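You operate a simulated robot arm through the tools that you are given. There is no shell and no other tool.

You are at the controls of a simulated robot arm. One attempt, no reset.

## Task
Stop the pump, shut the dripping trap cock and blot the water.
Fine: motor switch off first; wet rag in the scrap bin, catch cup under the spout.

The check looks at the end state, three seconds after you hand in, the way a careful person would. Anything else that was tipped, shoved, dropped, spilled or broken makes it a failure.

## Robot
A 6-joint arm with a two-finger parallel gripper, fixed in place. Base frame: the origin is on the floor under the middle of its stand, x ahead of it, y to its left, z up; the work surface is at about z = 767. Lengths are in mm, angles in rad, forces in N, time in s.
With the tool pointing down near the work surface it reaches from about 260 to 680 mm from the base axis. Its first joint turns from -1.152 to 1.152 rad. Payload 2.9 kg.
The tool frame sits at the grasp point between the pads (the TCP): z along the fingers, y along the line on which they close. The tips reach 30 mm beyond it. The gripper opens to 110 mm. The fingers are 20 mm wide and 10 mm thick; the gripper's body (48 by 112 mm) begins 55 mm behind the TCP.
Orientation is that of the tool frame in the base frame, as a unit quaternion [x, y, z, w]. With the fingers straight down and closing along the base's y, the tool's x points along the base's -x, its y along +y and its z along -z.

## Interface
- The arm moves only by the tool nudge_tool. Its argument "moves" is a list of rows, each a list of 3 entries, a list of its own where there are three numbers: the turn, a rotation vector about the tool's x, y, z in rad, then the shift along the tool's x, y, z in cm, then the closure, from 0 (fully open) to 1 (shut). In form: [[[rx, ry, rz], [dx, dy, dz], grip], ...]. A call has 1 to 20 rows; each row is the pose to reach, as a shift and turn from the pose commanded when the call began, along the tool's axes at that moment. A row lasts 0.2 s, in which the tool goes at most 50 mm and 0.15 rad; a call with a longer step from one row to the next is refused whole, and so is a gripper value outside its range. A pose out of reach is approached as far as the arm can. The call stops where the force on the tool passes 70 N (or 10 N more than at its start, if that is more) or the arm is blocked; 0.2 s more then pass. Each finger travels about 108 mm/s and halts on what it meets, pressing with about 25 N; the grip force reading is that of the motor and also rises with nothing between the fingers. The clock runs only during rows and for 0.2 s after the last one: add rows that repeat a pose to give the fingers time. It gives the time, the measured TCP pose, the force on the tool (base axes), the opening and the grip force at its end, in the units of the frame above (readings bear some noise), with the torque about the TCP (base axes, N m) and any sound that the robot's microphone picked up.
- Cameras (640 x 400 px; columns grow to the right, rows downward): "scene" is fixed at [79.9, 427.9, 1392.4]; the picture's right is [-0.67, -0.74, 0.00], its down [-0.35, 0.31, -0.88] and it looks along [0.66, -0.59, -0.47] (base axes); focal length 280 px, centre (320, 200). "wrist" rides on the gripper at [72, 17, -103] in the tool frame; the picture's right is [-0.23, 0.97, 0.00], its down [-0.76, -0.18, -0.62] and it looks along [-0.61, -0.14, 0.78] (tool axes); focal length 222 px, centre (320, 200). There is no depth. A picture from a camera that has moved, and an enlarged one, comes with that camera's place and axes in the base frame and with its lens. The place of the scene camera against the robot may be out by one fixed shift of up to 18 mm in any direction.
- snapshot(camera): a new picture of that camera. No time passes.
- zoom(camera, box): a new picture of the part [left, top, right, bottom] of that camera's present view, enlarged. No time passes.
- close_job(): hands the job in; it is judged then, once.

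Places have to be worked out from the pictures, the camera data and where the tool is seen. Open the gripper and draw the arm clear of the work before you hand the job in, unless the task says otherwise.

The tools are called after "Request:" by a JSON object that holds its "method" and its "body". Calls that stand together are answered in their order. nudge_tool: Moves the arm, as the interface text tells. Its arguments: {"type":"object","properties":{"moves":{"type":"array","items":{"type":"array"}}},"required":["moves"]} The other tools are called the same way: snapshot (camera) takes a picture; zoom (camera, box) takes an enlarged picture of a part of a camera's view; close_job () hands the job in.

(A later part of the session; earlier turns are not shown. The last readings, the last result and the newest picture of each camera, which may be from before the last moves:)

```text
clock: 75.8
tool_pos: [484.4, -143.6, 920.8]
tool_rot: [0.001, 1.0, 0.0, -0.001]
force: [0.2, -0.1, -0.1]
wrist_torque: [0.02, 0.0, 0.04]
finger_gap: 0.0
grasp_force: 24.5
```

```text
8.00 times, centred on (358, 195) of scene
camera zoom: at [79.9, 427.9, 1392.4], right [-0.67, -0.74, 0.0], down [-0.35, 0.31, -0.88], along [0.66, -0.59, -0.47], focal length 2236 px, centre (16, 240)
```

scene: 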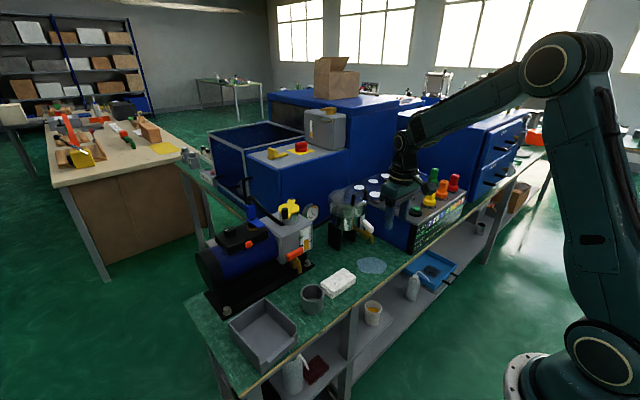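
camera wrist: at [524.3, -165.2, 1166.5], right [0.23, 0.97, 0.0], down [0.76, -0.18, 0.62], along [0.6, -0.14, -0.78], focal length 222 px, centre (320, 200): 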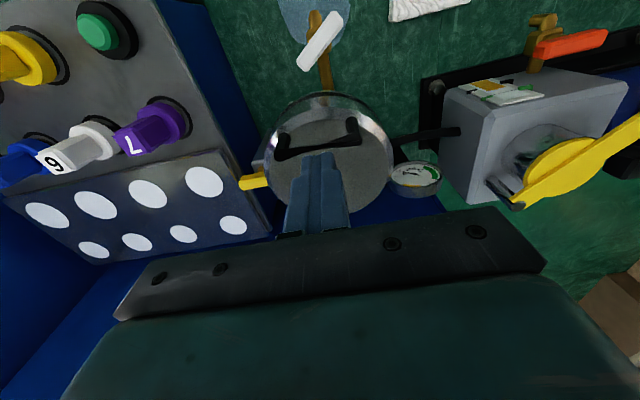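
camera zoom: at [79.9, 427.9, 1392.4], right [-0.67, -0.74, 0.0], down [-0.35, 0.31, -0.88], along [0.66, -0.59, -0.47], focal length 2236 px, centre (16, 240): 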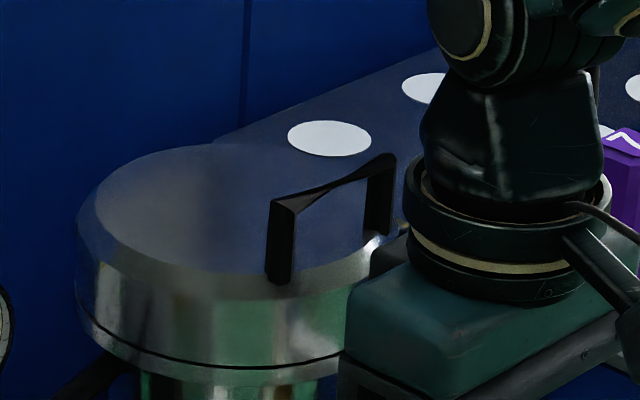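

The lid stays closed. I shift to y≈−150 and push in +x, stopping when the fingertips reach x≈532, where the lever should be square to the pipe.

Request:
{"method": "nudge_tool", "body": {"moves": [[[0, 0, 0], [0, -0.6, 0], 1.0], [[0, 0, 0], [-1.2, -0.6, 0], 1.0], [[0, 0, 0], [-2.0, -0.6, 0], 1.0], [[0, 0, 0], [-2.6, -0.6, 0], 1.0], [[0, 0, 0], [-3.1, -0.6, 0], 1.0], [[0, 0, 0], [-3.5, -0.6, 0], 1.0], [[0, 0, 0], [-3.8, -0.6, 0], 1.0]]}}

Request:
{"method": "zoom", "body": {"camera": "scene", "box": [330, 190, 410, 240]}}

Request:
{"method": "zoom", "body": {"camera": "wrist", "box": [220, 80, 420, 205]}}

```text
clock: 77.4
tool_pos: [521.3, -152.7, 919.8]
tool_rot: [0.001, 1.0, 0.0, -0.003]
force: [-16.4, 2.4, 5.2]
wrist_torque: [0.11, -0.03, -0.01]
finger_gap: 0.3
grasp_force: 25.0
```

```text
8.00 times, centred on (370, 215) of scene
camera zoom: at [79.4, 428.0, 1392.4], right [-0.67, -0.74, 0.0], down [-0.35, 0.31, -0.88], along [0.66, -0.59, -0.47], focal length 2236 px, centre (-80, 80)
```

zoom: 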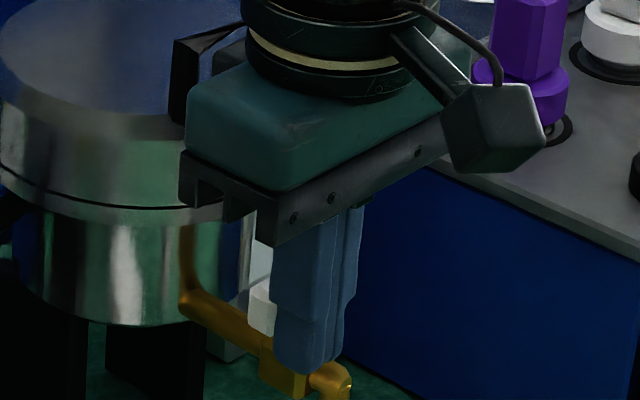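

```text
3.20 times, centred on (320, 142) of wrist
camera zoom: at [449.0, -135.0, 1023.6], right [0.23, 0.97, 0.0], down [0.77, -0.18, 0.62], along [0.6, -0.14, -0.79], focal length 711 px, centre (320, 384)
```

zoom: 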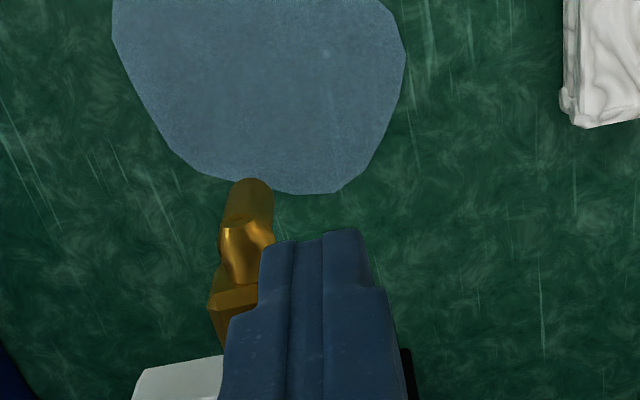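

The fingertips reached x≈531 with 16 N, and the lever looks nearly across the pipe. I back off and look at it unobstructed.

Request:
{"method": "nudge_tool", "body": {"moves": [[[0, 0, 0], [1.5, 0, 0], 1.0], [[0, 0, 0], [4.0, 0.5, -2.0], 1.0], [[0, 0, 0], [6.0, 2.0, -6.0], 1.0], [[0, 0, 0], [7.5, 5.0, -9.0], 1.0], [[0, 0, 0], [7.5, 5.0, -9.0], 1.0]]}}

Request:
{"method": "zoom", "body": {"camera": "scene", "box": [330, 205, 394, 245]}}

Request:
{"method": "zoom", "body": {"camera": "wrist", "box": [200, 80, 400, 205]}}

Request:
{"method": "snapshot", "body": {"camera": "wrist"}}

```text
clock: 78.6
tool_pos: [446.4, -102.4, 1008.7]
tool_rot: [0.001, 1.0, 0.0, -0.001]
force: [-0.2, -0.6, 0.2]
wrist_torque: [-0.04, -0.02, -0.01]
finger_gap: 0.2
grasp_force: 25.0
```

```text
10.00 times, centred on (362, 225) of scene
camera zoom: at [79.9, 427.9, 1392.4], right [-0.67, -0.74, 0.0], down [-0.35, 0.31, -0.88], along [0.66, -0.59, -0.47], focal length 2796 px, centre (-100, -50)
```

zoom: 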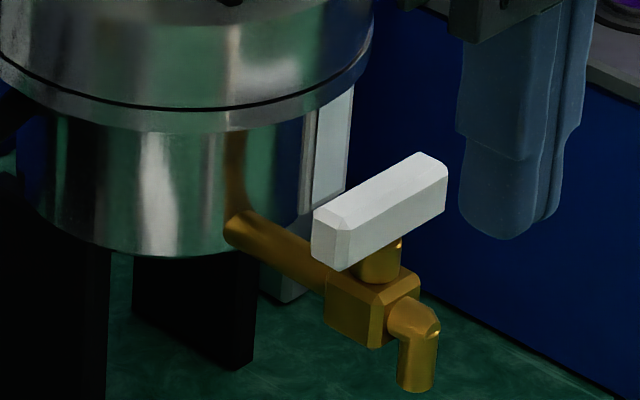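

```text
3.20 times, centred on (300, 142) of wrist
camera zoom: at [374.0, -84.4, 1112.0], right [0.23, 0.97, 0.0], down [0.76, -0.18, 0.62], along [0.61, -0.14, -0.78], focal length 711 px, centre (384, 384)
```

zoom: 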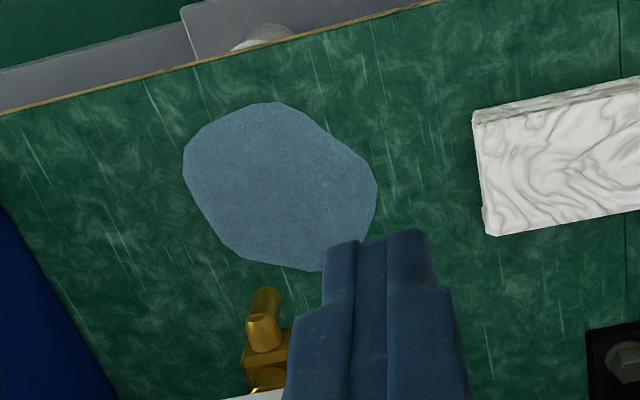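

```text
taken
camera wrist: at [374.0, -84.4, 1112.0], right [0.23, 0.97, 0.0], down [0.76, -0.18, 0.62], along [0.61, -0.14, -0.78], focal length 222 px, centre (320, 200)
```

wrist: 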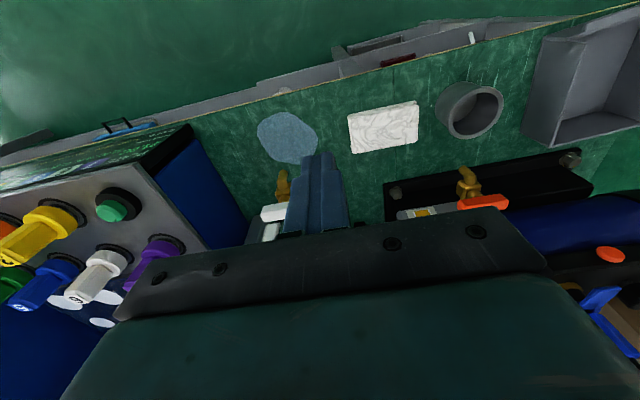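

The lever now lies square across the pipe (about 90°), like the closed orange one, and the lid seam is still closed. I move over toward the white rag to measure it and plan the grasp.

Request:
{"method": "nudge_tool", "body": {"moves": [[[0, 0, 0], [0, 3.2, 2.0], 0.7], [[0, 0, 0], [0, 6.4, 4.0], 0.3], [[0, 0, 0], [0, 9.6, 5.9], 0.0], [[0, 0, 0], [0, 9.6, 5.9], 0.0]]}}

Request:
{"method": "snapshot", "body": {"camera": "wrist"}}

Request:
{"method": "zoom", "body": {"camera": "wrist", "box": [240, 90, 400, 190]}}

Request:
{"method": "zoom", "body": {"camera": "scene", "box": [300, 250, 396, 310]}}

```text
clock: 79.6
tool_pos: [447.0, -5.3, 949.7]
tool_rot: [0.001, 1.0, 0.0, -0.001]
force: [-0.4, -0.4, 0.2]
wrist_torque: [-0.03, -0.03, 0.02]
finger_gap: 110.1
grasp_force: 0.0
```

```text
taken
camera wrist: at [373.6, 11.3, 1052.9], right [0.23, 0.97, 0.0], down [0.76, -0.18, 0.62], along [0.61, -0.14, -0.78], focal length 222 px, centre (320, 200)
```

wrist: 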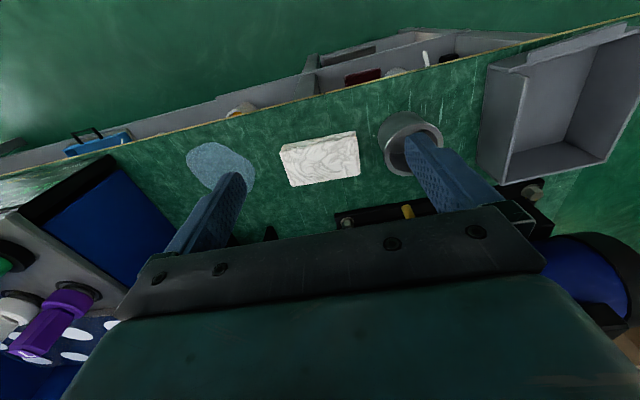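

```text
4.00 times, centred on (320, 140) of wrist
camera zoom: at [373.6, 11.3, 1052.9], right [0.23, 0.97, 0.0], down [0.76, -0.18, 0.62], along [0.61, -0.14, -0.78], focal length 888 px, centre (320, 440)
```

zoom: 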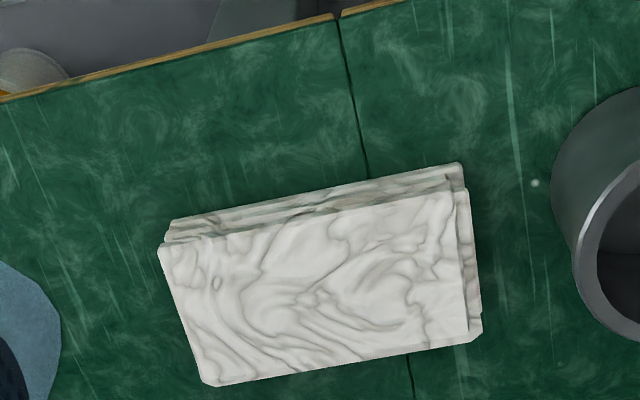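

```text
6.67 times, centred on (348, 280) of scene
camera zoom: at [79.9, 427.9, 1392.4], right [-0.67, -0.74, 0.0], down [-0.35, 0.31, -0.88], along [0.66, -0.59, -0.47], focal length 1864 px, centre (133, -333)
```

zoom: 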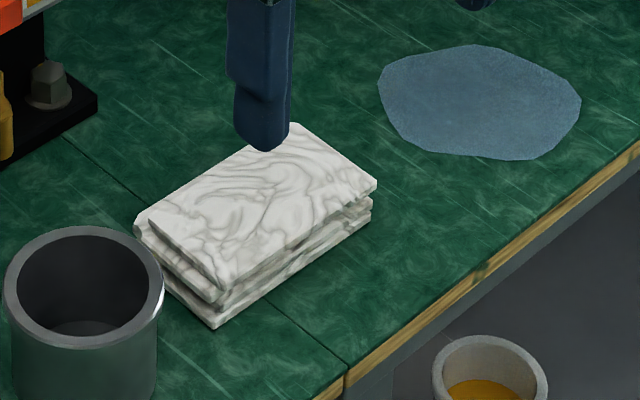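

The rag is a folded cloth, 97 mm along y and 56 mm along x, centred at (519, −23), top z≈787. The spout hangs at about (516, −169, 852) above the puddle, so I will hold the rag by one end. I hover over its +y end with the gripper turned −90° and leaning 0.25 rad.

Request:
{"method": "nudge_tool", "body": {"moves": [[[0.0178, -0.0178, 0.142], [-0.65, 0.23, 0.82], 0.2], [[0.0357, -0.0357, 0.284], [-1.31, 0.47, 1.63], 0.2], [[0.0535, -0.0535, 0.426], [-1.96, 0.7, 2.45], 0.2], [[0.0714, -0.0714, 0.568], [-2.62, 0.93, 3.26], 0.2], [[0.0892, -0.0892, 0.71], [-3.27, 1.17, 4.08], 0.2], [[0.1071, -0.1071, 0.8519], [-3.93, 1.4, 4.89], 0.2], [[0.1249, -0.1249, 0.9939], [-4.58, 1.64, 5.71], 0.2], [[0.1428, -0.1428, 1.1359], [-5.24, 1.87, 6.52], 0.2], [[0.1606, -0.1606, 1.2779], [-5.89, 2.1, 7.34], 0.2], [[0.1785, -0.1785, 1.4199], [-6.55, 2.34, 8.15], 0.2], [[0.1963, -0.1963, 1.5619], [-7.2, 2.57, 8.97], 0.2], [[0.1963, -0.1963, 1.5619], [-7.2, 2.57, 8.97], 0.2]]}}

Request:
{"method": "snapshot", "body": {"camera": "wrist"}}

Request:
{"method": "zoom", "body": {"camera": "scene", "box": [288, 220, 416, 300]}}

```text
clock: 82.2
tool_pos: [520.7, 18.0, 861.8]
tool_rot: [0.703, 0.7, -0.089, 0.088]
force: [-0.3, -0.1, 0.6]
wrist_torque: [0.0, 0.01, -0.05]
finger_gap: 88.2
grasp_force: 0.0
```

```text
taken
camera wrist: at [538.7, 114.3, 943.2], right [0.97, -0.22, 0.06], down [-0.18, -0.58, 0.79], along [-0.15, -0.78, -0.61], focal length 222 px, centre (320, 200)
```

wrist: 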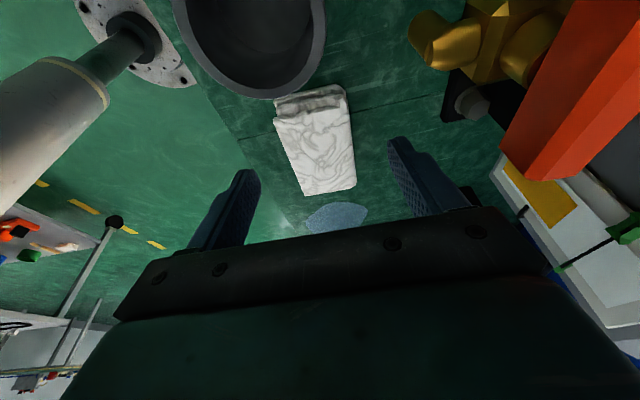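

```text
5.00 times, centred on (352, 260) of scene
camera zoom: at [79.9, 427.9, 1392.4], right [-0.67, -0.74, 0.0], down [-0.35, 0.31, -0.88], along [0.66, -0.59, -0.47], focal length 1398 px, centre (160, -100)
```

zoom: 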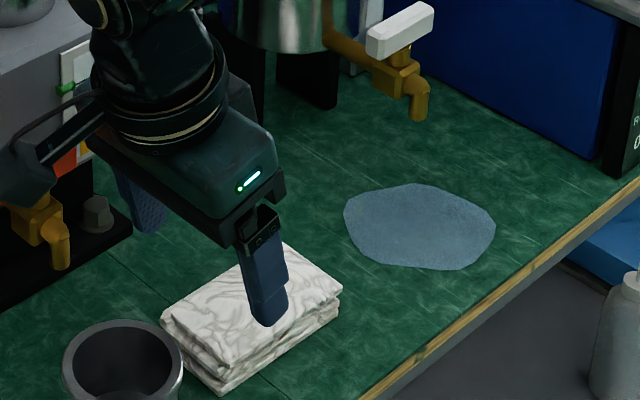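

Leaning this way, the gripper body would pass only a few millimetres from the orange cock lever, so I straighten the tool to vertical. Then I lower to just above the rag's +y end at (519, 13).

Request:
{"method": "nudge_tool", "body": {"moves": [[[0, 0.125, 0], [-0.24, -0.09, 0.06], 0.25], [[0, 0.25, 0], [-0.48, -0.17, 0.12], 0.27], [[0, 0.25, 0], [0.01, -0.17, 2.06], 0.27], [[0, 0.25, 0], [0.44, -0.17, 3.72], 0.27], [[0, 0.25, 0], [0.44, -0.17, 3.72], 0.27]]}}

Request:
{"method": "snapshot", "body": {"camera": "wrist"}}

Request:
{"method": "zoom", "body": {"camera": "scene", "box": [288, 220, 416, 300]}}

```text
clock: 83.4
tool_pos: [517.6, 13.8, 823.2]
tool_rot: [0.707, 0.707, 0.0, -0.001]
force: [0.5, 1.1, -0.1]
wrist_torque: [-0.01, 0.0, -0.01]
finger_gap: 80.1
grasp_force: 0.1
```

```text
taken
camera wrist: at [534.9, 86.7, 926.5], right [0.97, -0.23, 0.0], down [-0.18, -0.76, 0.62], along [-0.14, -0.61, -0.78], focal length 222 px, centre (320, 200)
```

wrist: 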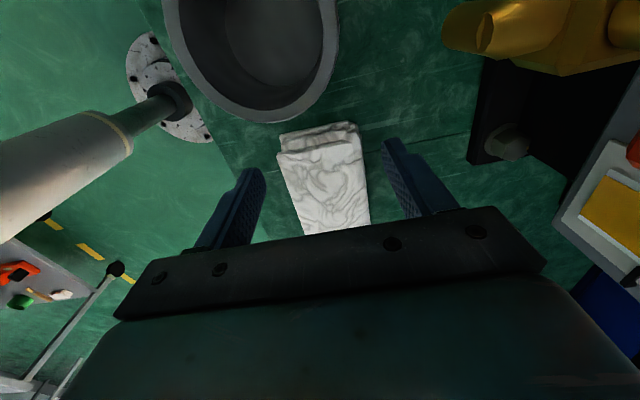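

```text
5.00 times, centred on (352, 260) of scene
camera zoom: at [79.9, 427.9, 1392.4], right [-0.67, -0.74, 0.0], down [-0.35, 0.31, -0.88], along [0.66, -0.59, -0.47], focal length 1398 px, centre (160, -100)
```

zoom: 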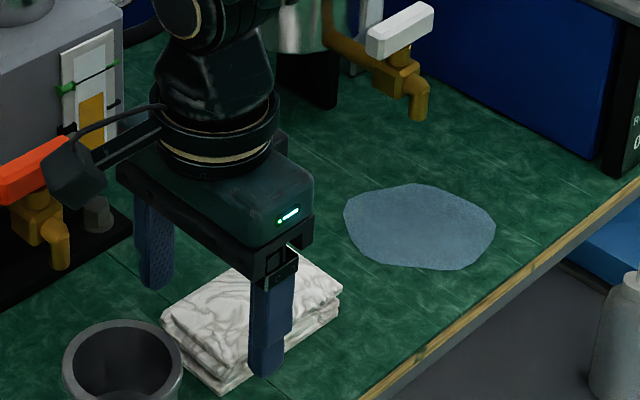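

The fingers straddle the rag evenly, and the camera clears the orange lever by about 15 mm. I lower the last 20 mm and close on the rag.

Request:
{"method": "nudge_tool", "body": {"moves": [[[0, 0, 0], [0, 0, 1.0], 0.27], [[0, 0, 0], [0, 0, 2.0], 0.27], [[0, 0, 0], [0, 0, 2.0], 0.45], [[0, 0, 0], [0, 0, 2.0], 0.6], [[0, 0, 0], [0, 0, 2.0], 0.65], [[0, 0, 0], [0, 0, 2.0], 0.65]]}}

Request:
{"method": "zoom", "body": {"camera": "wrist", "box": [220, 80, 420, 205]}}

Request:
{"method": "zoom", "body": {"camera": "scene", "box": [288, 220, 416, 300]}}

```text
clock: 84.8
tool_pos: [518.2, 12.4, 805.7]
tool_rot: [0.707, 0.707, -0.001, 0.0]
force: [0.5, -0.7, 1.4]
wrist_torque: [0.02, -0.03, 0.03]
finger_gap: 56.7
grasp_force: 24.9
```

```text
3.20 times, centred on (320, 142) of wrist
camera zoom: at [535.5, 85.6, 907.9], right [0.97, -0.23, 0.0], down [-0.18, -0.76, 0.62], along [-0.14, -0.61, -0.78], focal length 711 px, centre (320, 384)
```

zoom: 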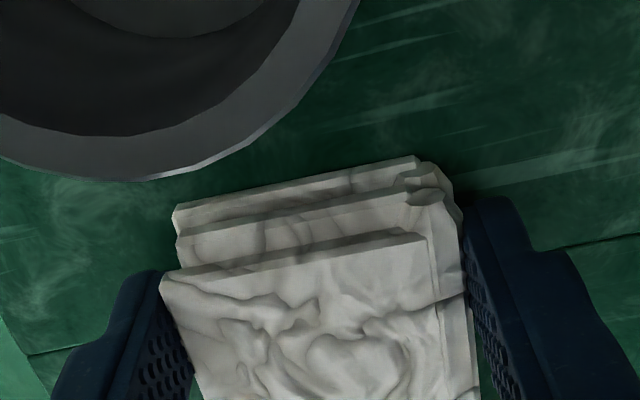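

```text
5.00 times, centred on (352, 260) of scene
camera zoom: at [79.9, 427.9, 1392.4], right [-0.67, -0.74, 0.0], down [-0.35, 0.31, -0.88], along [0.66, -0.59, -0.47], focal length 1398 px, centre (160, -100)
```

zoom: 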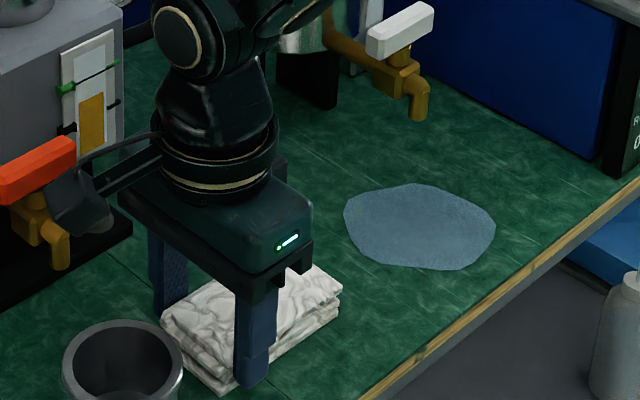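

The rag is held (gap 56.7 mm, 25 N). I lift it 50 mm straight up and check that it comes along.

Request:
{"method": "nudge_tool", "body": {"moves": [[[0, 0, 0], [0, 0, -1.5], 0.65], [[0, 0, 0], [0, 0, -3.5], 0.65], [[0, 0, 0], [0, 0, -5.5], 0.65], [[0, 0, 0], [0, 0, -5.5], 0.65]]}}

Request:
{"method": "zoom", "body": {"camera": "scene", "box": [288, 210, 416, 290]}}

Request:
{"method": "snapshot", "body": {"camera": "wrist"}}

```text
clock: 85.8
tool_pos: [518.5, 11.7, 858.1]
tool_rot: [0.707, 0.707, 0.0, 0.0]
force: [-0.9, -0.5, -0.4]
wrist_torque: [0.01, 0.02, 0.0]
finger_gap: 56.9
grasp_force: 25.4
```

```text
5.00 times, centred on (352, 250) of scene
camera zoom: at [79.9, 427.9, 1392.4], right [-0.67, -0.74, 0.0], down [-0.35, 0.31, -0.88], along [0.66, -0.59, -0.47], focal length 1398 px, centre (160, -50)
```

zoom: 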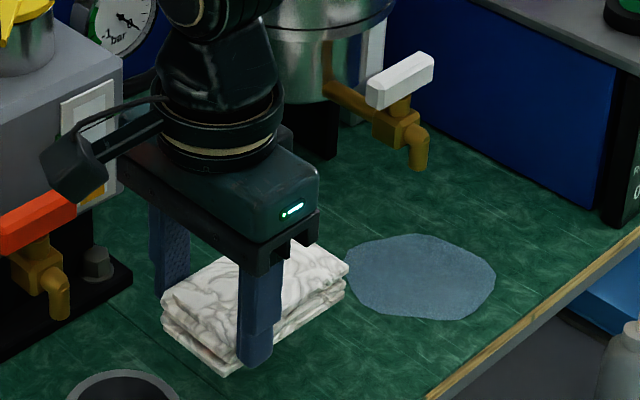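

```text
taken
camera wrist: at [535.2, 85.2, 961.8], right [0.97, -0.23, 0.0], down [-0.18, -0.76, 0.62], along [-0.14, -0.61, -0.78], focal length 222 px, centre (320, 200)
```

wrist: 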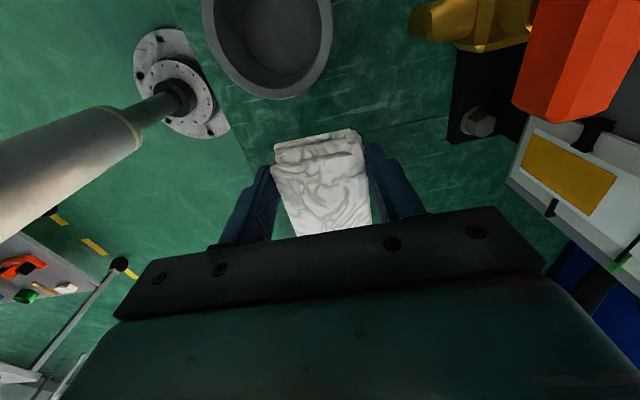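

The rag hangs rigidly in the grip. I carry it to (440, −60) at the same height while turning back to yaw 0, so that its free length points +x.

Request:
{"method": "nudge_tool", "body": {"moves": [[[0, 0, -0.0], [-0.6, -2.0, 0], 0.65], [[0, 0, -0.143], [-1.2, -3.0, 0], 0.65], [[0, 0, -0.286], [-1.8, -4.0, 0], 0.65], [[0, 0, -0.428], [-2.4, -5.0, 0], 0.65], [[0, 0, -0.571], [-3.0, -6.0, 0], 0.65], [[0, 0, -0.714], [-3.6, -7.0, 0], 0.65], [[0, 0, -0.857], [-4.3, -7.8, 0], 0.65], [[0, 0, -1.0], [-5.0, -7.8, 0], 0.65], [[0, 0, -1.143], [-5.7, -7.8, 0], 0.65], [[0, 0, -1.285], [-6.4, -7.8, 0], 0.65], [[0, 0, -1.428], [-7.0, -7.8, 0], 0.65], [[0, 0, -1.5708], [-7.2, -7.8, 0], 0.65], [[0, 0, -1.5708], [-7.2, -7.8, 0], 0.65]]}}

Request:
{"method": "snapshot", "body": {"camera": "wrist"}}

Request:
{"method": "zoom", "body": {"camera": "scene", "box": [300, 200, 460, 300]}}

```text
clock: 88.6
tool_pos: [439.9, -58.9, 859.4]
tool_rot: [-0.001, 1.0, 0.001, -0.001]
force: [0.1, 0.3, 0.1]
wrist_torque: [-0.02, 0.02, 0.03]
finger_gap: 57.1
grasp_force: 25.2
```

```text
taken
camera wrist: at [367.2, -41.2, 963.2], right [0.23, 0.97, 0.0], down [0.76, -0.18, 0.62], along [0.61, -0.14, -0.78], focal length 222 px, centre (320, 200)
```

wrist: 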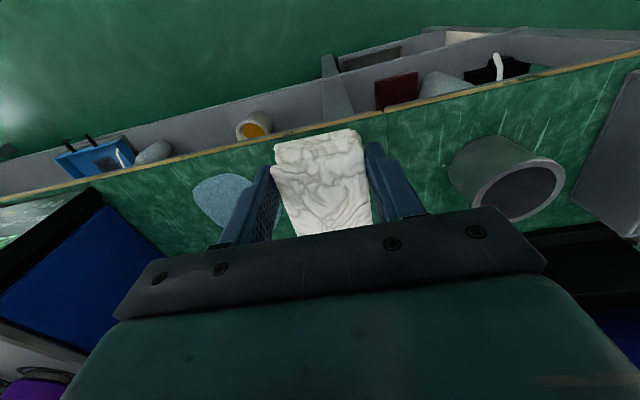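

```text
4.00 times, centred on (380, 250) of scene
camera zoom: at [79.9, 427.9, 1392.4], right [-0.67, -0.74, 0.0], down [-0.35, 0.31, -0.88], along [0.66, -0.59, -0.47], focal length 1118 px, centre (80, 0)
```

zoom: 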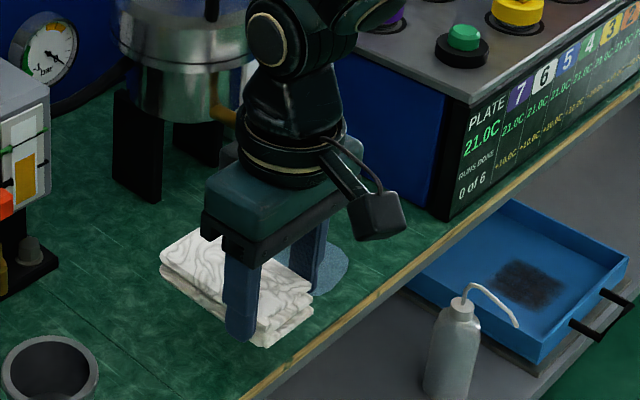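

The rag now points +x. I bring it over the right half of the puddle (TCP (468, −185)), passing it under the spout, and press it down onto the bench.

Request:
{"method": "nudge_tool", "body": {"moves": [[[0, 0, 0], [0, -4.0, 1.2], 0.65], [[0, 0, 0], [-0.5, -8.2, 2.4], 0.65], [[0, 0, 0], [-1.5, -12.6, 2.4], 0.65], [[0, 0, 0], [-2.8, -12.6, 2.4], 0.65], [[0, 0, 0], [-2.8, -12.6, 4.0], 0.65], [[0, 0, 0], [-2.8, -12.6, 5.2], 0.65], [[0, 0, 0], [-2.8, -12.6, 5.6], 0.65], [[0, 0, 0], [-2.8, -12.6, 5.6], 0.65]]}}

Request:
{"method": "snapshot", "body": {"camera": "wrist"}}

Request:
{"method": "zoom", "body": {"camera": "scene", "box": [310, 200, 438, 280]}}

```text
clock: 90.0
tool_pos: [468.3, -184.2, 818.4]
tool_rot: [-0.001, 1.0, 0.0, 0.002]
force: [-21.6, 4.9, 21.4]
wrist_torque: [0.06, -2.19, 0.56]
finger_gap: 57.0
grasp_force: 24.4
stopped in row 7: the force on the tool passed its limit at 88 N (the readings are from after the stop); the commanded pose is now the measured one
```

```text
taken
camera wrist: at [394.9, -167.8, 921.8], right [0.22, 0.97, 0.0], down [0.76, -0.18, 0.63], along [0.61, -0.14, -0.78], focal length 222 px, centre (320, 200)
```

wrist: 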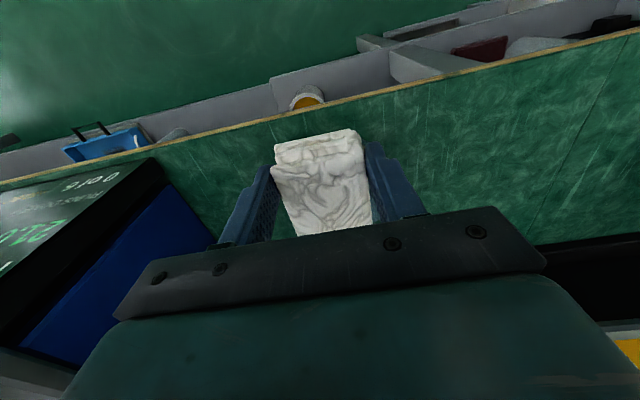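

```text
5.00 times, centred on (374, 240) of scene
camera zoom: at [79.1, 428.1, 1392.4], right [-0.67, -0.74, 0.0], down [-0.35, 0.31, -0.88], along [0.66, -0.59, -0.47], focal length 1398 px, centre (50, 0)
```

zoom: 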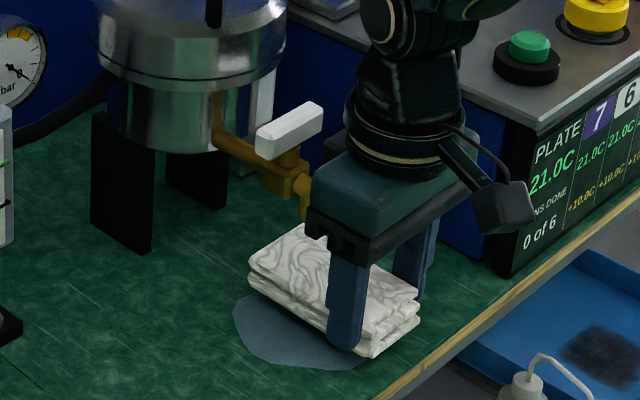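

The descent stopped at z≈818 with 88 N: something touched while the rag is still about 12 mm above the bench. I zoom in on the spout and gripper to see what is in contact.

Request:
{"method": "zoom", "body": {"camera": "scene", "box": [346, 215, 410, 255]}}

Request:
{"method": "zoom", "body": {"camera": "scene", "box": [340, 180, 436, 240]}}

Request:
{"method": "zoom", "body": {"camera": "scene", "box": [350, 240, 414, 280]}}

```text
10.00 times, centred on (378, 235) of scene
camera zoom: at [79.1, 428.1, 1392.4], right [-0.67, -0.74, 0.0], down [-0.35, 0.31, -0.88], along [0.66, -0.59, -0.47], focal length 2796 px, centre (-260, -150)
```

zoom: 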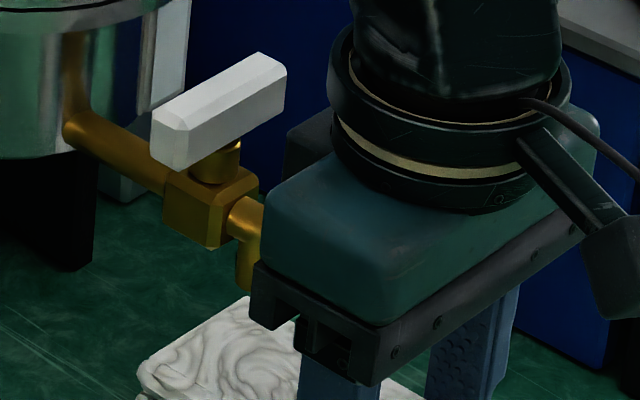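

```text
6.67 times, centred on (388, 210) of scene
camera zoom: at [79.1, 428.1, 1392.4], right [-0.67, -0.74, 0.0], down [-0.35, 0.31, -0.88], along [0.66, -0.59, -0.47], focal length 1864 px, centre (-133, 133)
```

zoom: 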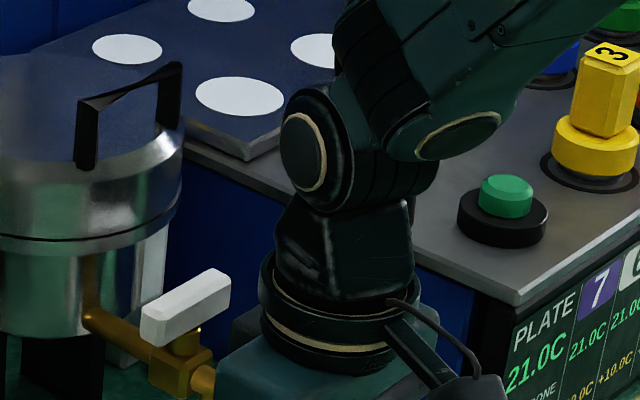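

```text
10.00 times, centred on (382, 260) of scene
camera zoom: at [79.1, 428.1, 1392.4], right [-0.67, -0.74, 0.0], down [-0.35, 0.31, -0.88], along [0.66, -0.59, -0.47], focal length 2796 px, centre (-300, -400)
```

zoom: 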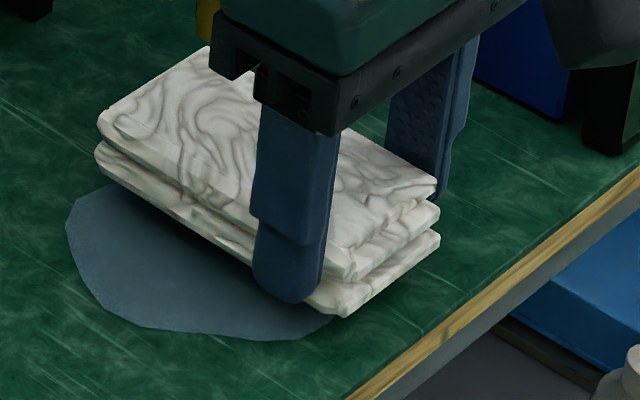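

A protruding block on the far side of the gripper body is meeting the spout, so this x is too close. I lift slightly, move 15 mm back toward the robot and then lower the rag onto the puddle.

Request:
{"method": "nudge_tool", "body": {"moves": [[[0, 0, 0], [0.2, 0, -0.4], 0.65], [[0, 0, 0], [1.5, 0, -0.4], 0.65], [[0, 0, 0], [1.5, 0, 0.4], 0.65], [[0, 0, 0], [1.5, 0, 1.0], 0.65], [[0, 0, 0], [1.5, 0, 1.4], 0.65], [[0, 0, 0], [1.5, 0, 1.4], 0.65]]}}

Request:
{"method": "zoom", "body": {"camera": "scene", "box": [330, 210, 426, 270]}}

Request:
{"method": "zoom", "body": {"camera": "scene", "box": [350, 240, 414, 280]}}

```text
clock: 91.4
tool_pos: [455.5, -186.0, 804.4]
tool_rot: [-0.001, 1.0, -0.001, 0.003]
force: [-5.8, 2.3, 21.1]
wrist_torque: [0.19, 0.54, -0.04]
finger_gap: 57.0
grasp_force: 25.4
```

```text
6.67 times, centred on (378, 240) of scene
camera zoom: at [79.5, 428.1, 1392.4], right [-0.67, -0.74, 0.0], down [-0.35, 0.31, -0.88], along [0.66, -0.59, -0.47], focal length 1864 px, centre (-67, -67)
```

zoom: 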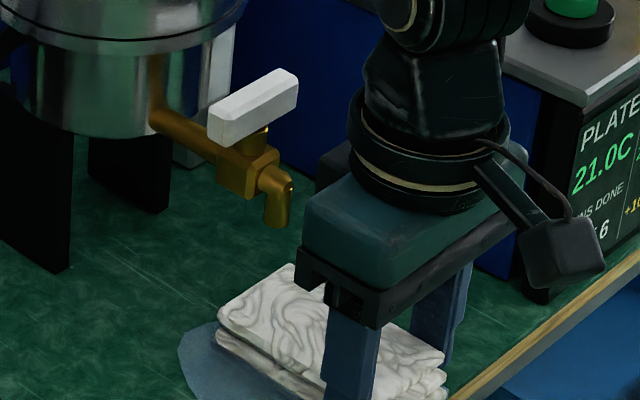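

```text
10.00 times, centred on (382, 260) of scene
camera zoom: at [79.5, 428.1, 1392.4], right [-0.67, -0.74, 0.0], down [-0.35, 0.31, -0.88], along [0.66, -0.59, -0.47], focal length 2796 px, centre (-300, -400)
```

zoom: 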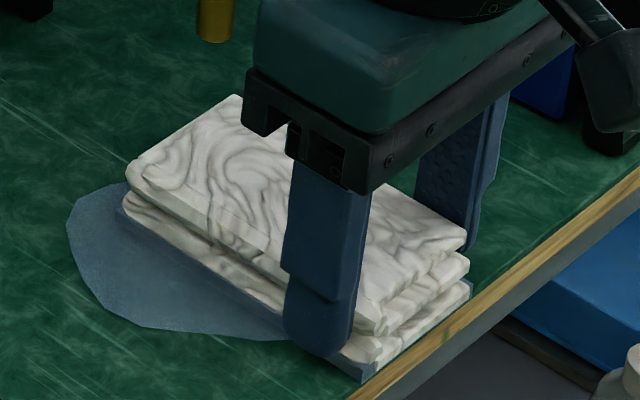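

The rag is on the puddle with about 21 N of pressure, and its lower layer is turning bluish. I hold it there for a second and watch the puddle.

Request:
{"method": "nudge_tool", "body": {"moves": [[[0, 0, 0], [0, 0, 0], 0.65], [[0, 0, 0], [0, 0, 0], 0.65], [[0, 0, 0], [0, 0, 0], 0.65], [[0, 0, 0], [0, 0, 0], 0.65], [[0, 0, 0], [0, 0, 0], 0.65]]}}

Request:
{"method": "zoom", "body": {"camera": "scene", "box": [350, 240, 414, 280]}}

```text
clock: 92.6
tool_pos: [456.3, -185.9, 803.7]
tool_rot: [-0.001, 1.0, -0.001, 0.005]
force: [-1.3, 0.3, 27.4]
wrist_torque: [0.11, 0.02, 0.0]
finger_gap: 56.9
grasp_force: 25.3
```

```text
10.00 times, centred on (382, 260) of scene
camera zoom: at [79.5, 428.1, 1392.4], right [-0.67, -0.74, 0.0], down [-0.35, 0.31, -0.88], along [0.66, -0.59, -0.47], focal length 2796 px, centre (-300, -400)
```

zoom: 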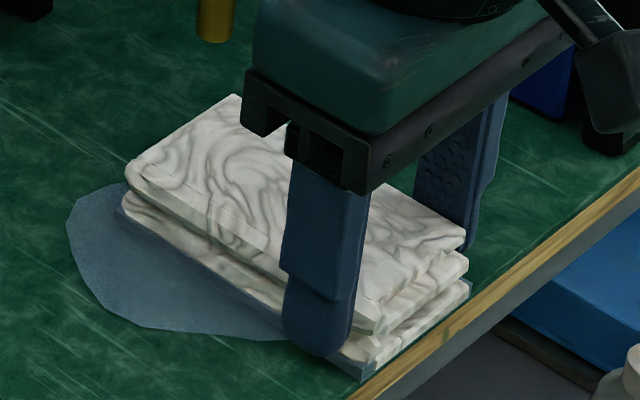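

Nothing visibly changes at the exposed edge, so I slide the pressed rag slowly 45 mm toward +y across the rest of the puddle, as one would wipe it.

Request:
{"method": "nudge_tool", "body": {"moves": [[[0, 0, 0], [0, 0.8, -0.1], 0.65], [[0, 0, 0], [0, 1.6, -0.1], 0.65], [[0, 0, 0], [0, 2.4, -0.1], 0.65], [[0, 0, 0], [0, 3.2, -0.1], 0.65], [[0, 0, 0], [0, 4.0, -0.1], 0.65], [[0, 0, 0], [0, 4.5, -0.1], 0.65], [[0, 0, 0], [0, 4.5, -0.1], 0.65], [[0, 0, 0], [0, 4.5, -0.1], 0.65]]}}

Request:
{"method": "zoom", "body": {"camera": "scene", "box": [330, 230, 426, 290]}}

Request:
{"method": "snapshot", "body": {"camera": "wrist"}}

```text
clock: 94.4
tool_pos: [455.4, -139.7, 804.9]
tool_rot: [-0.001, 1.0, 0.001, 0.004]
force: [0.8, -7.2, 12.3]
wrist_torque: [-0.33, 0.01, -0.08]
finger_gap: 56.9
grasp_force: 25.2
```

```text
6.67 times, centred on (378, 260) of scene
camera zoom: at [79.7, 427.8, 1392.5], right [-0.67, -0.74, 0.0], down [-0.35, 0.31, -0.88], along [0.66, -0.59, -0.47], focal length 1864 px, centre (-67, -200)
```

zoom: 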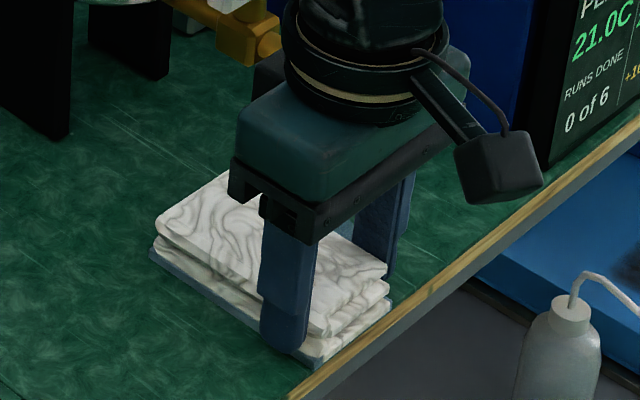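

```text
taken
camera wrist: at [382.1, -122.6, 906.8], right [0.22, 0.97, 0.0], down [0.76, -0.18, 0.63], along [0.61, -0.14, -0.78], focal length 222 px, centre (320, 200)
```

wrist: 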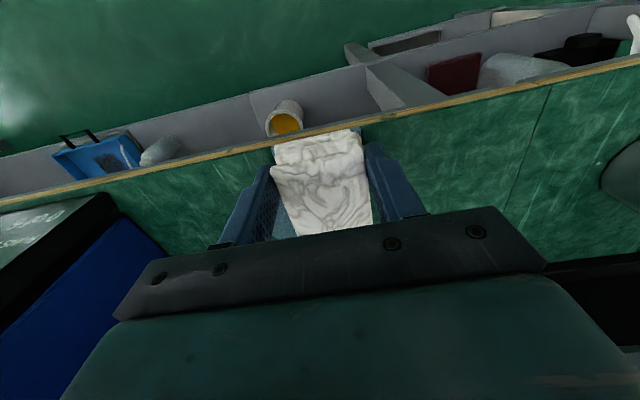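

The exposed left part of the puddle is gone and the underside of the rag has turned wet. I lift the rag 40 mm and move it aside toward −x/+y to inspect the bench.

Request:
{"method": "nudge_tool", "body": {"moves": [[[0, 0, 0], [0, 0, -1.5], 0.65], [[0, 0, 0], [0.3, 1.0, -3.5], 0.65], [[0, 0, 0], [0.6, 4.5, -5.0], 0.65], [[0, 0, 0], [0.8, 8.5, -6.0], 0.65], [[0, 0, 0], [0.8, 8.5, -6.0], 0.65]]}}

Request:
{"method": "zoom", "body": {"camera": "scene", "box": [320, 225, 432, 295]}}

Request:
{"method": "snapshot", "body": {"camera": "wrist"}}

```text
clock: 95.6
tool_pos: [443.3, -55.6, 862.9]
tool_rot: [0.0, 1.0, -0.002, 0.004]
force: [-0.2, -0.5, 0.1]
wrist_torque: [0.0, 0.0, 0.01]
finger_gap: 56.9
grasp_force: 25.2
```

```text
5.71 times, centred on (376, 260) of scene
camera zoom: at [79.9, 427.9, 1392.4], right [-0.67, -0.74, 0.0], down [-0.35, 0.31, -0.88], along [0.66, -0.59, -0.47], focal length 1597 px, centre (0, -143)
```

zoom: 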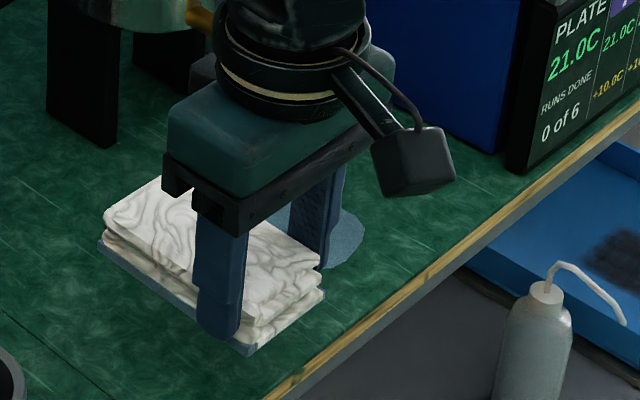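

```text
taken
camera wrist: at [370.2, -37.6, 965.4], right [0.23, 0.97, 0.0], down [0.76, -0.18, 0.63], along [0.61, -0.14, -0.78], focal length 222 px, centre (320, 200)
```

wrist: 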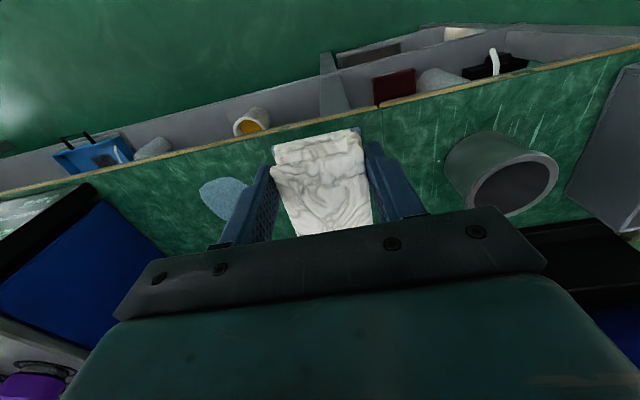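

About half the puddle remains, a patch around (500, −182). I put the rag back on it and rub gently back and forth for two seconds.

Request:
{"method": "nudge_tool", "body": {"moves": [[[0, 0, 0], [0, -4.2, 1.0], 0.65], [[0, 0, 0], [-0.6, -8.4, 2.0], 0.65], [[0, 0, 0], [-1.2, -12.54, 2.5], 0.65], [[0, 0, 0], [-1.2, -12.54, 4.5], 0.65], [[0, 0, 0], [-1.2, -12.54, 5.85], 0.65], [[0, 0, 0], [-1.2, -11.8, 5.85], 0.65], [[0, 0, 0], [-1.2, -11.0, 5.85], 0.65], [[0, 0, 0], [-1.2, -11.8, 5.85], 0.65], [[0, 0, 0], [-1.2, -12.6, 5.85], 0.65], [[0, 0, 0], [-1.2, -13.4, 5.85], 0.65], [[0, 0, 0], [-1.2, -12.6, 5.85], 0.65], [[0, 0, 0], [-1.2, -11.8, 5.85], 0.65], [[0, 0, 0], [-1.2, -12.6, 5.85], 0.65], [[0, 0, 0], [-1.2, -12.6, 5.85], 0.65]]}}

Request:
{"method": "zoom", "body": {"camera": "scene", "box": [330, 220, 426, 280]}}

```text
clock: 98.6
tool_pos: [458.3, -182.5, 806.9]
tool_rot: [-0.001, 1.0, -0.001, 0.003]
force: [-0.9, 0.8, -0.7]
wrist_torque: [-0.02, 0.0, -0.01]
finger_gap: 56.8
grasp_force: 25.3
```

```text
6.67 times, centred on (378, 250) of scene
camera zoom: at [79.9, 427.9, 1392.4], right [-0.67, -0.74, 0.0], down [-0.35, 0.31, -0.88], along [0.66, -0.59, -0.47], focal length 1864 px, centre (-67, -133)
```

zoom: 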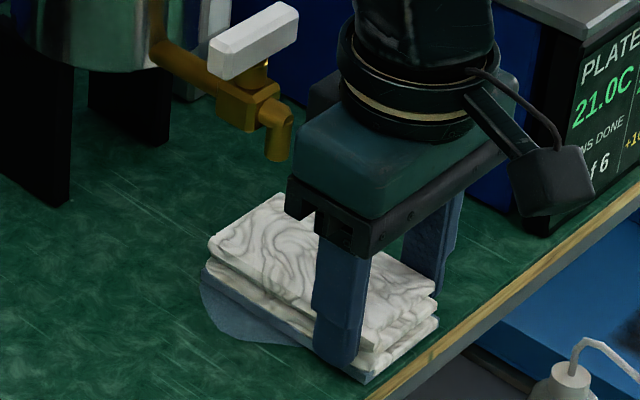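

The rag was just touching without pressure, and part of the puddle still shows on its +y side near (508, −150). I press 3.5 mm lower and rub over y −185…−145.

Request:
{"method": "nudge_tool", "body": {"moves": [[[0, 0, 0], [0, 0, 0.35], 0.65], [[0, 0, 0], [0, 0.8, 0.35], 0.65], [[0, 0, 0], [0, 1.6, 0.35], 0.65], [[0, 0, 0], [0, 2.4, 0.35], 0.65], [[0, 0, 0], [0, 3.2, 0.35], 0.65], [[0, 0, 0], [0, 3.6, 0.35], 0.65], [[0, 0, 0], [0, 2.8, 0.35], 0.65], [[0, 0, 0], [0, 2.0, 0.35], 0.65], [[0, 0, 0], [0, 1.2, 0.35], 0.65], [[0, 0, 0], [0, 0.4, 0.35], 0.65], [[0, 0, 0], [0, -0.4, 0.35], 0.65], [[0, 0, 0], [0, 0.4, 0.35], 0.65], [[0, 0, 0], [0, 1.2, 0.35], 0.65], [[0, 0, 0], [0, 1.2, 0.35], 0.65]]}}

Request:
{"method": "zoom", "body": {"camera": "scene", "box": [330, 220, 426, 280]}}

```text
clock: 101.6
tool_pos: [457.6, -173.2, 802.8]
tool_rot: [0.002, 1.0, -0.003, 0.004]
force: [0.7, -18.7, 22.6]
wrist_torque: [-0.58, -0.3, -0.26]
finger_gap: 56.4
grasp_force: 24.9
```

```text
6.67 times, centred on (378, 250) of scene
camera zoom: at [79.6, 427.6, 1392.5], right [-0.67, -0.74, 0.0], down [-0.35, 0.31, -0.88], along [0.66, -0.59, -0.47], focal length 1864 px, centre (-67, -133)
```

zoom: 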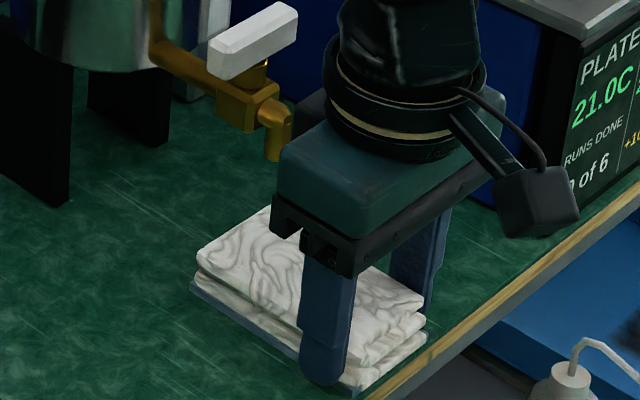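

No water shows beside the rag now. I lift it and move aside again to check what remains.

Request:
{"method": "nudge_tool", "body": {"moves": [[[0, 0, 0], [0, 0, -1.5], 0.65], [[0, 0, 0], [0.6, 1.5, -3.5], 0.65], [[0, 0, 0], [1.2, 5.5, -5.5], 0.65], [[0, 0, 0], [1.4, 10.0, -6.5], 0.65], [[0, 0, 0], [1.4, 13.5, -7.0], 0.65], [[0, 0, 0], [1.4, 13.5, -7.0], 0.65]]}}

Request:
{"method": "zoom", "body": {"camera": "scene", "box": [330, 215, 442, 285]}}

Request:
{"method": "snapshot", "body": {"camera": "wrist"}}

```text
clock: 103.0
tool_pos: [441.7, -33.1, 868.1]
tool_rot: [-0.001, 1.0, 0.0, 0.003]
force: [-0.1, 0.3, -1.5]
wrist_torque: [0.02, 0.02, -0.01]
finger_gap: 56.9
grasp_force: 25.5
```

```text
5.71 times, centred on (386, 250) of scene
camera zoom: at [79.9, 427.9, 1392.4], right [-0.67, -0.74, 0.0], down [-0.35, 0.31, -0.88], along [0.66, -0.59, -0.47], focal length 1597 px, centre (-57, -86)
```

zoom: 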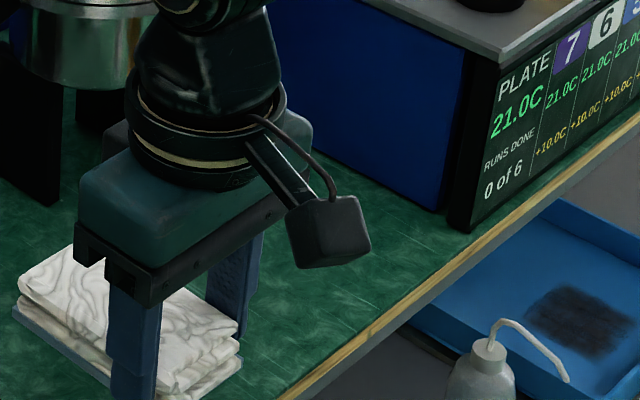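

```text
taken
camera wrist: at [369.3, -15.8, 971.1], right [0.23, 0.97, 0.0], down [0.76, -0.18, 0.63], along [0.61, -0.14, -0.78], focal length 222 px, centre (320, 200)
```

wrist: 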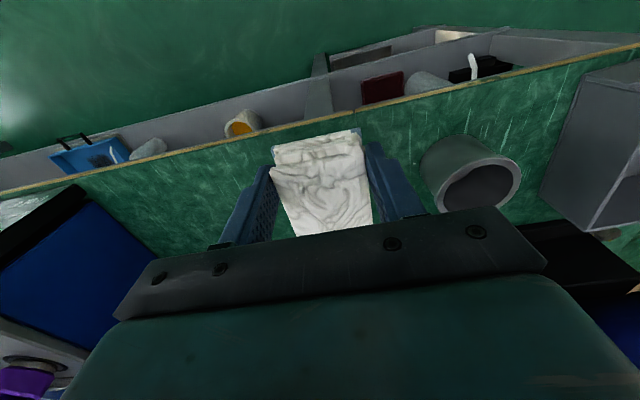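

The bench shows no water any more. With the wet rag still in hand, I rise above the cup and move toward the gray open-front bin near (512, 269) to measure it.

Request:
{"method": "nudge_tool", "body": {"moves": [[[0, 0, 0], [0, 0, -3.1], 0.65], [[0, 0, 0], [0, 0, -6.2], 0.65], [[0, 0, 0], [0, 4.66, -6.2], 0.65], [[0, 0, 0], [0, 9.32, -6.2], 0.65], [[0, 0, 0], [0, 13.98, -6.2], 0.65], [[0, 0, 0], [0, 18.64, -6.2], 0.65], [[0, 0, 0], [0, 23.3, -6.2], 0.65], [[0, 0, 0], [0, 23.3, -6.2], 0.65]]}}

Request:
{"method": "snapshot", "body": {"camera": "wrist"}}

Request:
{"method": "zoom", "body": {"camera": "scene", "box": [200, 270, 360, 370]}}

Request:
{"method": "zoom", "body": {"camera": "scene", "box": [330, 215, 442, 285]}}

```text
clock: 104.8
tool_pos: [442.4, 200.7, 931.2]
tool_rot: [-0.001, 1.0, -0.001, 0.003]
force: [0.0, 0.3, 0.3]
wrist_torque: [-0.04, 0.0, 0.0]
finger_gap: 57.0
grasp_force: 25.1
```

```text
taken
camera wrist: at [368.4, 218.4, 1033.6], right [0.23, 0.97, 0.0], down [0.76, -0.18, 0.63], along [0.61, -0.14, -0.78], focal length 222 px, centre (320, 200)
```

wrist: 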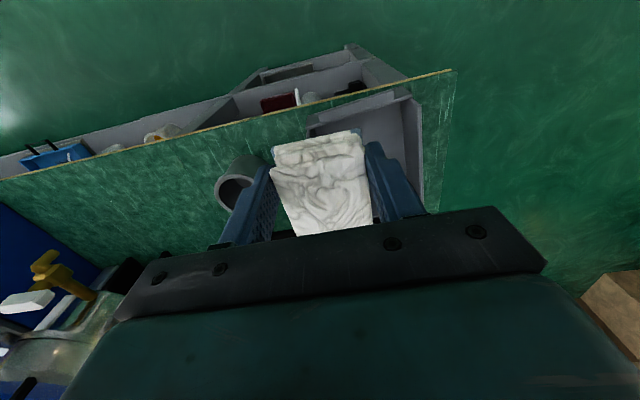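

```text
4.00 times, centred on (280, 320) of scene
camera zoom: at [79.9, 427.9, 1392.4], right [-0.67, -0.74, 0.0], down [-0.35, 0.31, -0.88], along [0.66, -0.59, -0.47], focal length 1118 px, centre (480, -280)
```

zoom: 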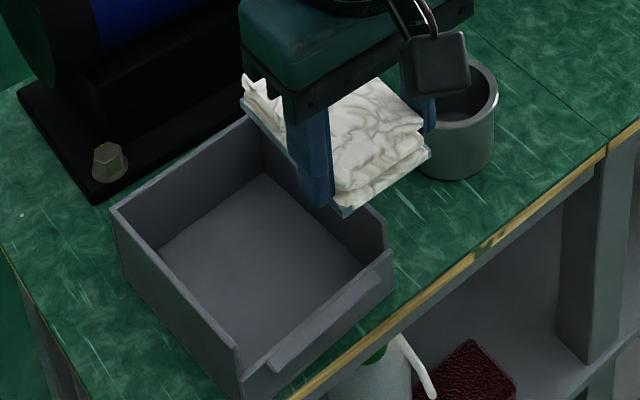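

```text
5.71 times, centred on (386, 250) of scene
camera zoom: at [79.9, 427.9, 1392.4], right [-0.67, -0.74, 0.0], down [-0.35, 0.31, -0.88], along [0.66, -0.59, -0.47], focal length 1597 px, centre (-57, -86)
```

zoom: 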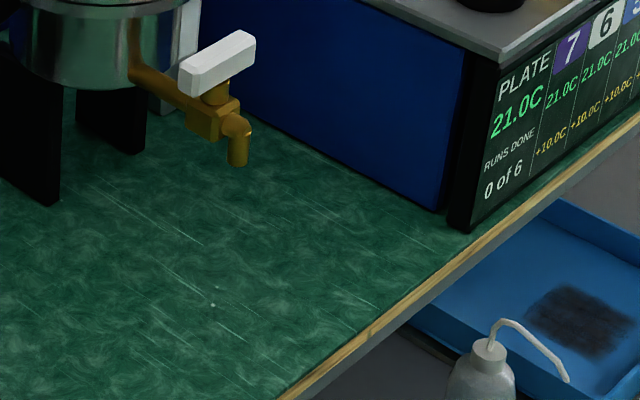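

The bench is dry. The bin spans roughly x 448–569 and y 185–300, rim z≈820, low lip toward the robot. I move the rag over its middle (TCP (474, 243)), staying high, to check alignment.

Request:
{"method": "nudge_tool", "body": {"moves": [[[0, 0, 0], [-1.0, 1.4, 0], 0.65], [[0, 0, 0], [-2.0, 2.8, 0], 0.65], [[0, 0, 0], [-3.16, 4.23, 1.5], 0.65], [[0, 0, 0], [-3.16, 4.23, 3.5], 0.65], [[0, 0, 0], [-3.16, 4.23, 3.5], 0.65]]}}

Request:
{"method": "snapshot", "body": {"camera": "wrist"}}

Request:
{"method": "zoom", "body": {"camera": "scene", "box": [200, 270, 328, 350]}}

```text
clock: 106.0
tool_pos: [474.8, 242.1, 898.8]
tool_rot: [-0.002, 1.0, 0.0, 0.003]
force: [-1.1, 0.2, -0.6]
wrist_torque: [-0.03, 0.03, 0.0]
finger_gap: 56.9
grasp_force: 24.9
```

```text
taken
camera wrist: at [401.4, 259.8, 1001.2], right [0.23, 0.97, 0.0], down [0.76, -0.18, 0.63], along [0.61, -0.14, -0.78], focal length 222 px, centre (320, 200)
```

wrist: 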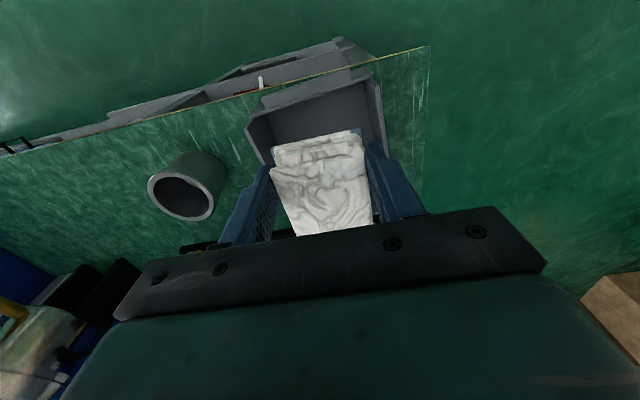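

```text
5.00 times, centred on (264, 310) of scene
camera zoom: at [79.9, 427.9, 1392.4], right [-0.67, -0.74, 0.0], down [-0.35, 0.31, -0.88], along [0.66, -0.59, -0.47], focal length 1398 px, centre (600, -350)
```

zoom: 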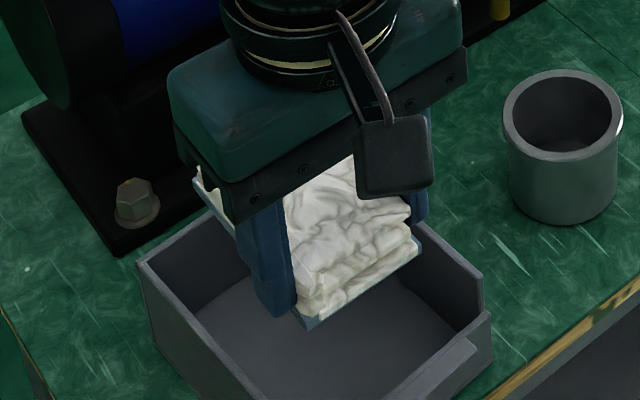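

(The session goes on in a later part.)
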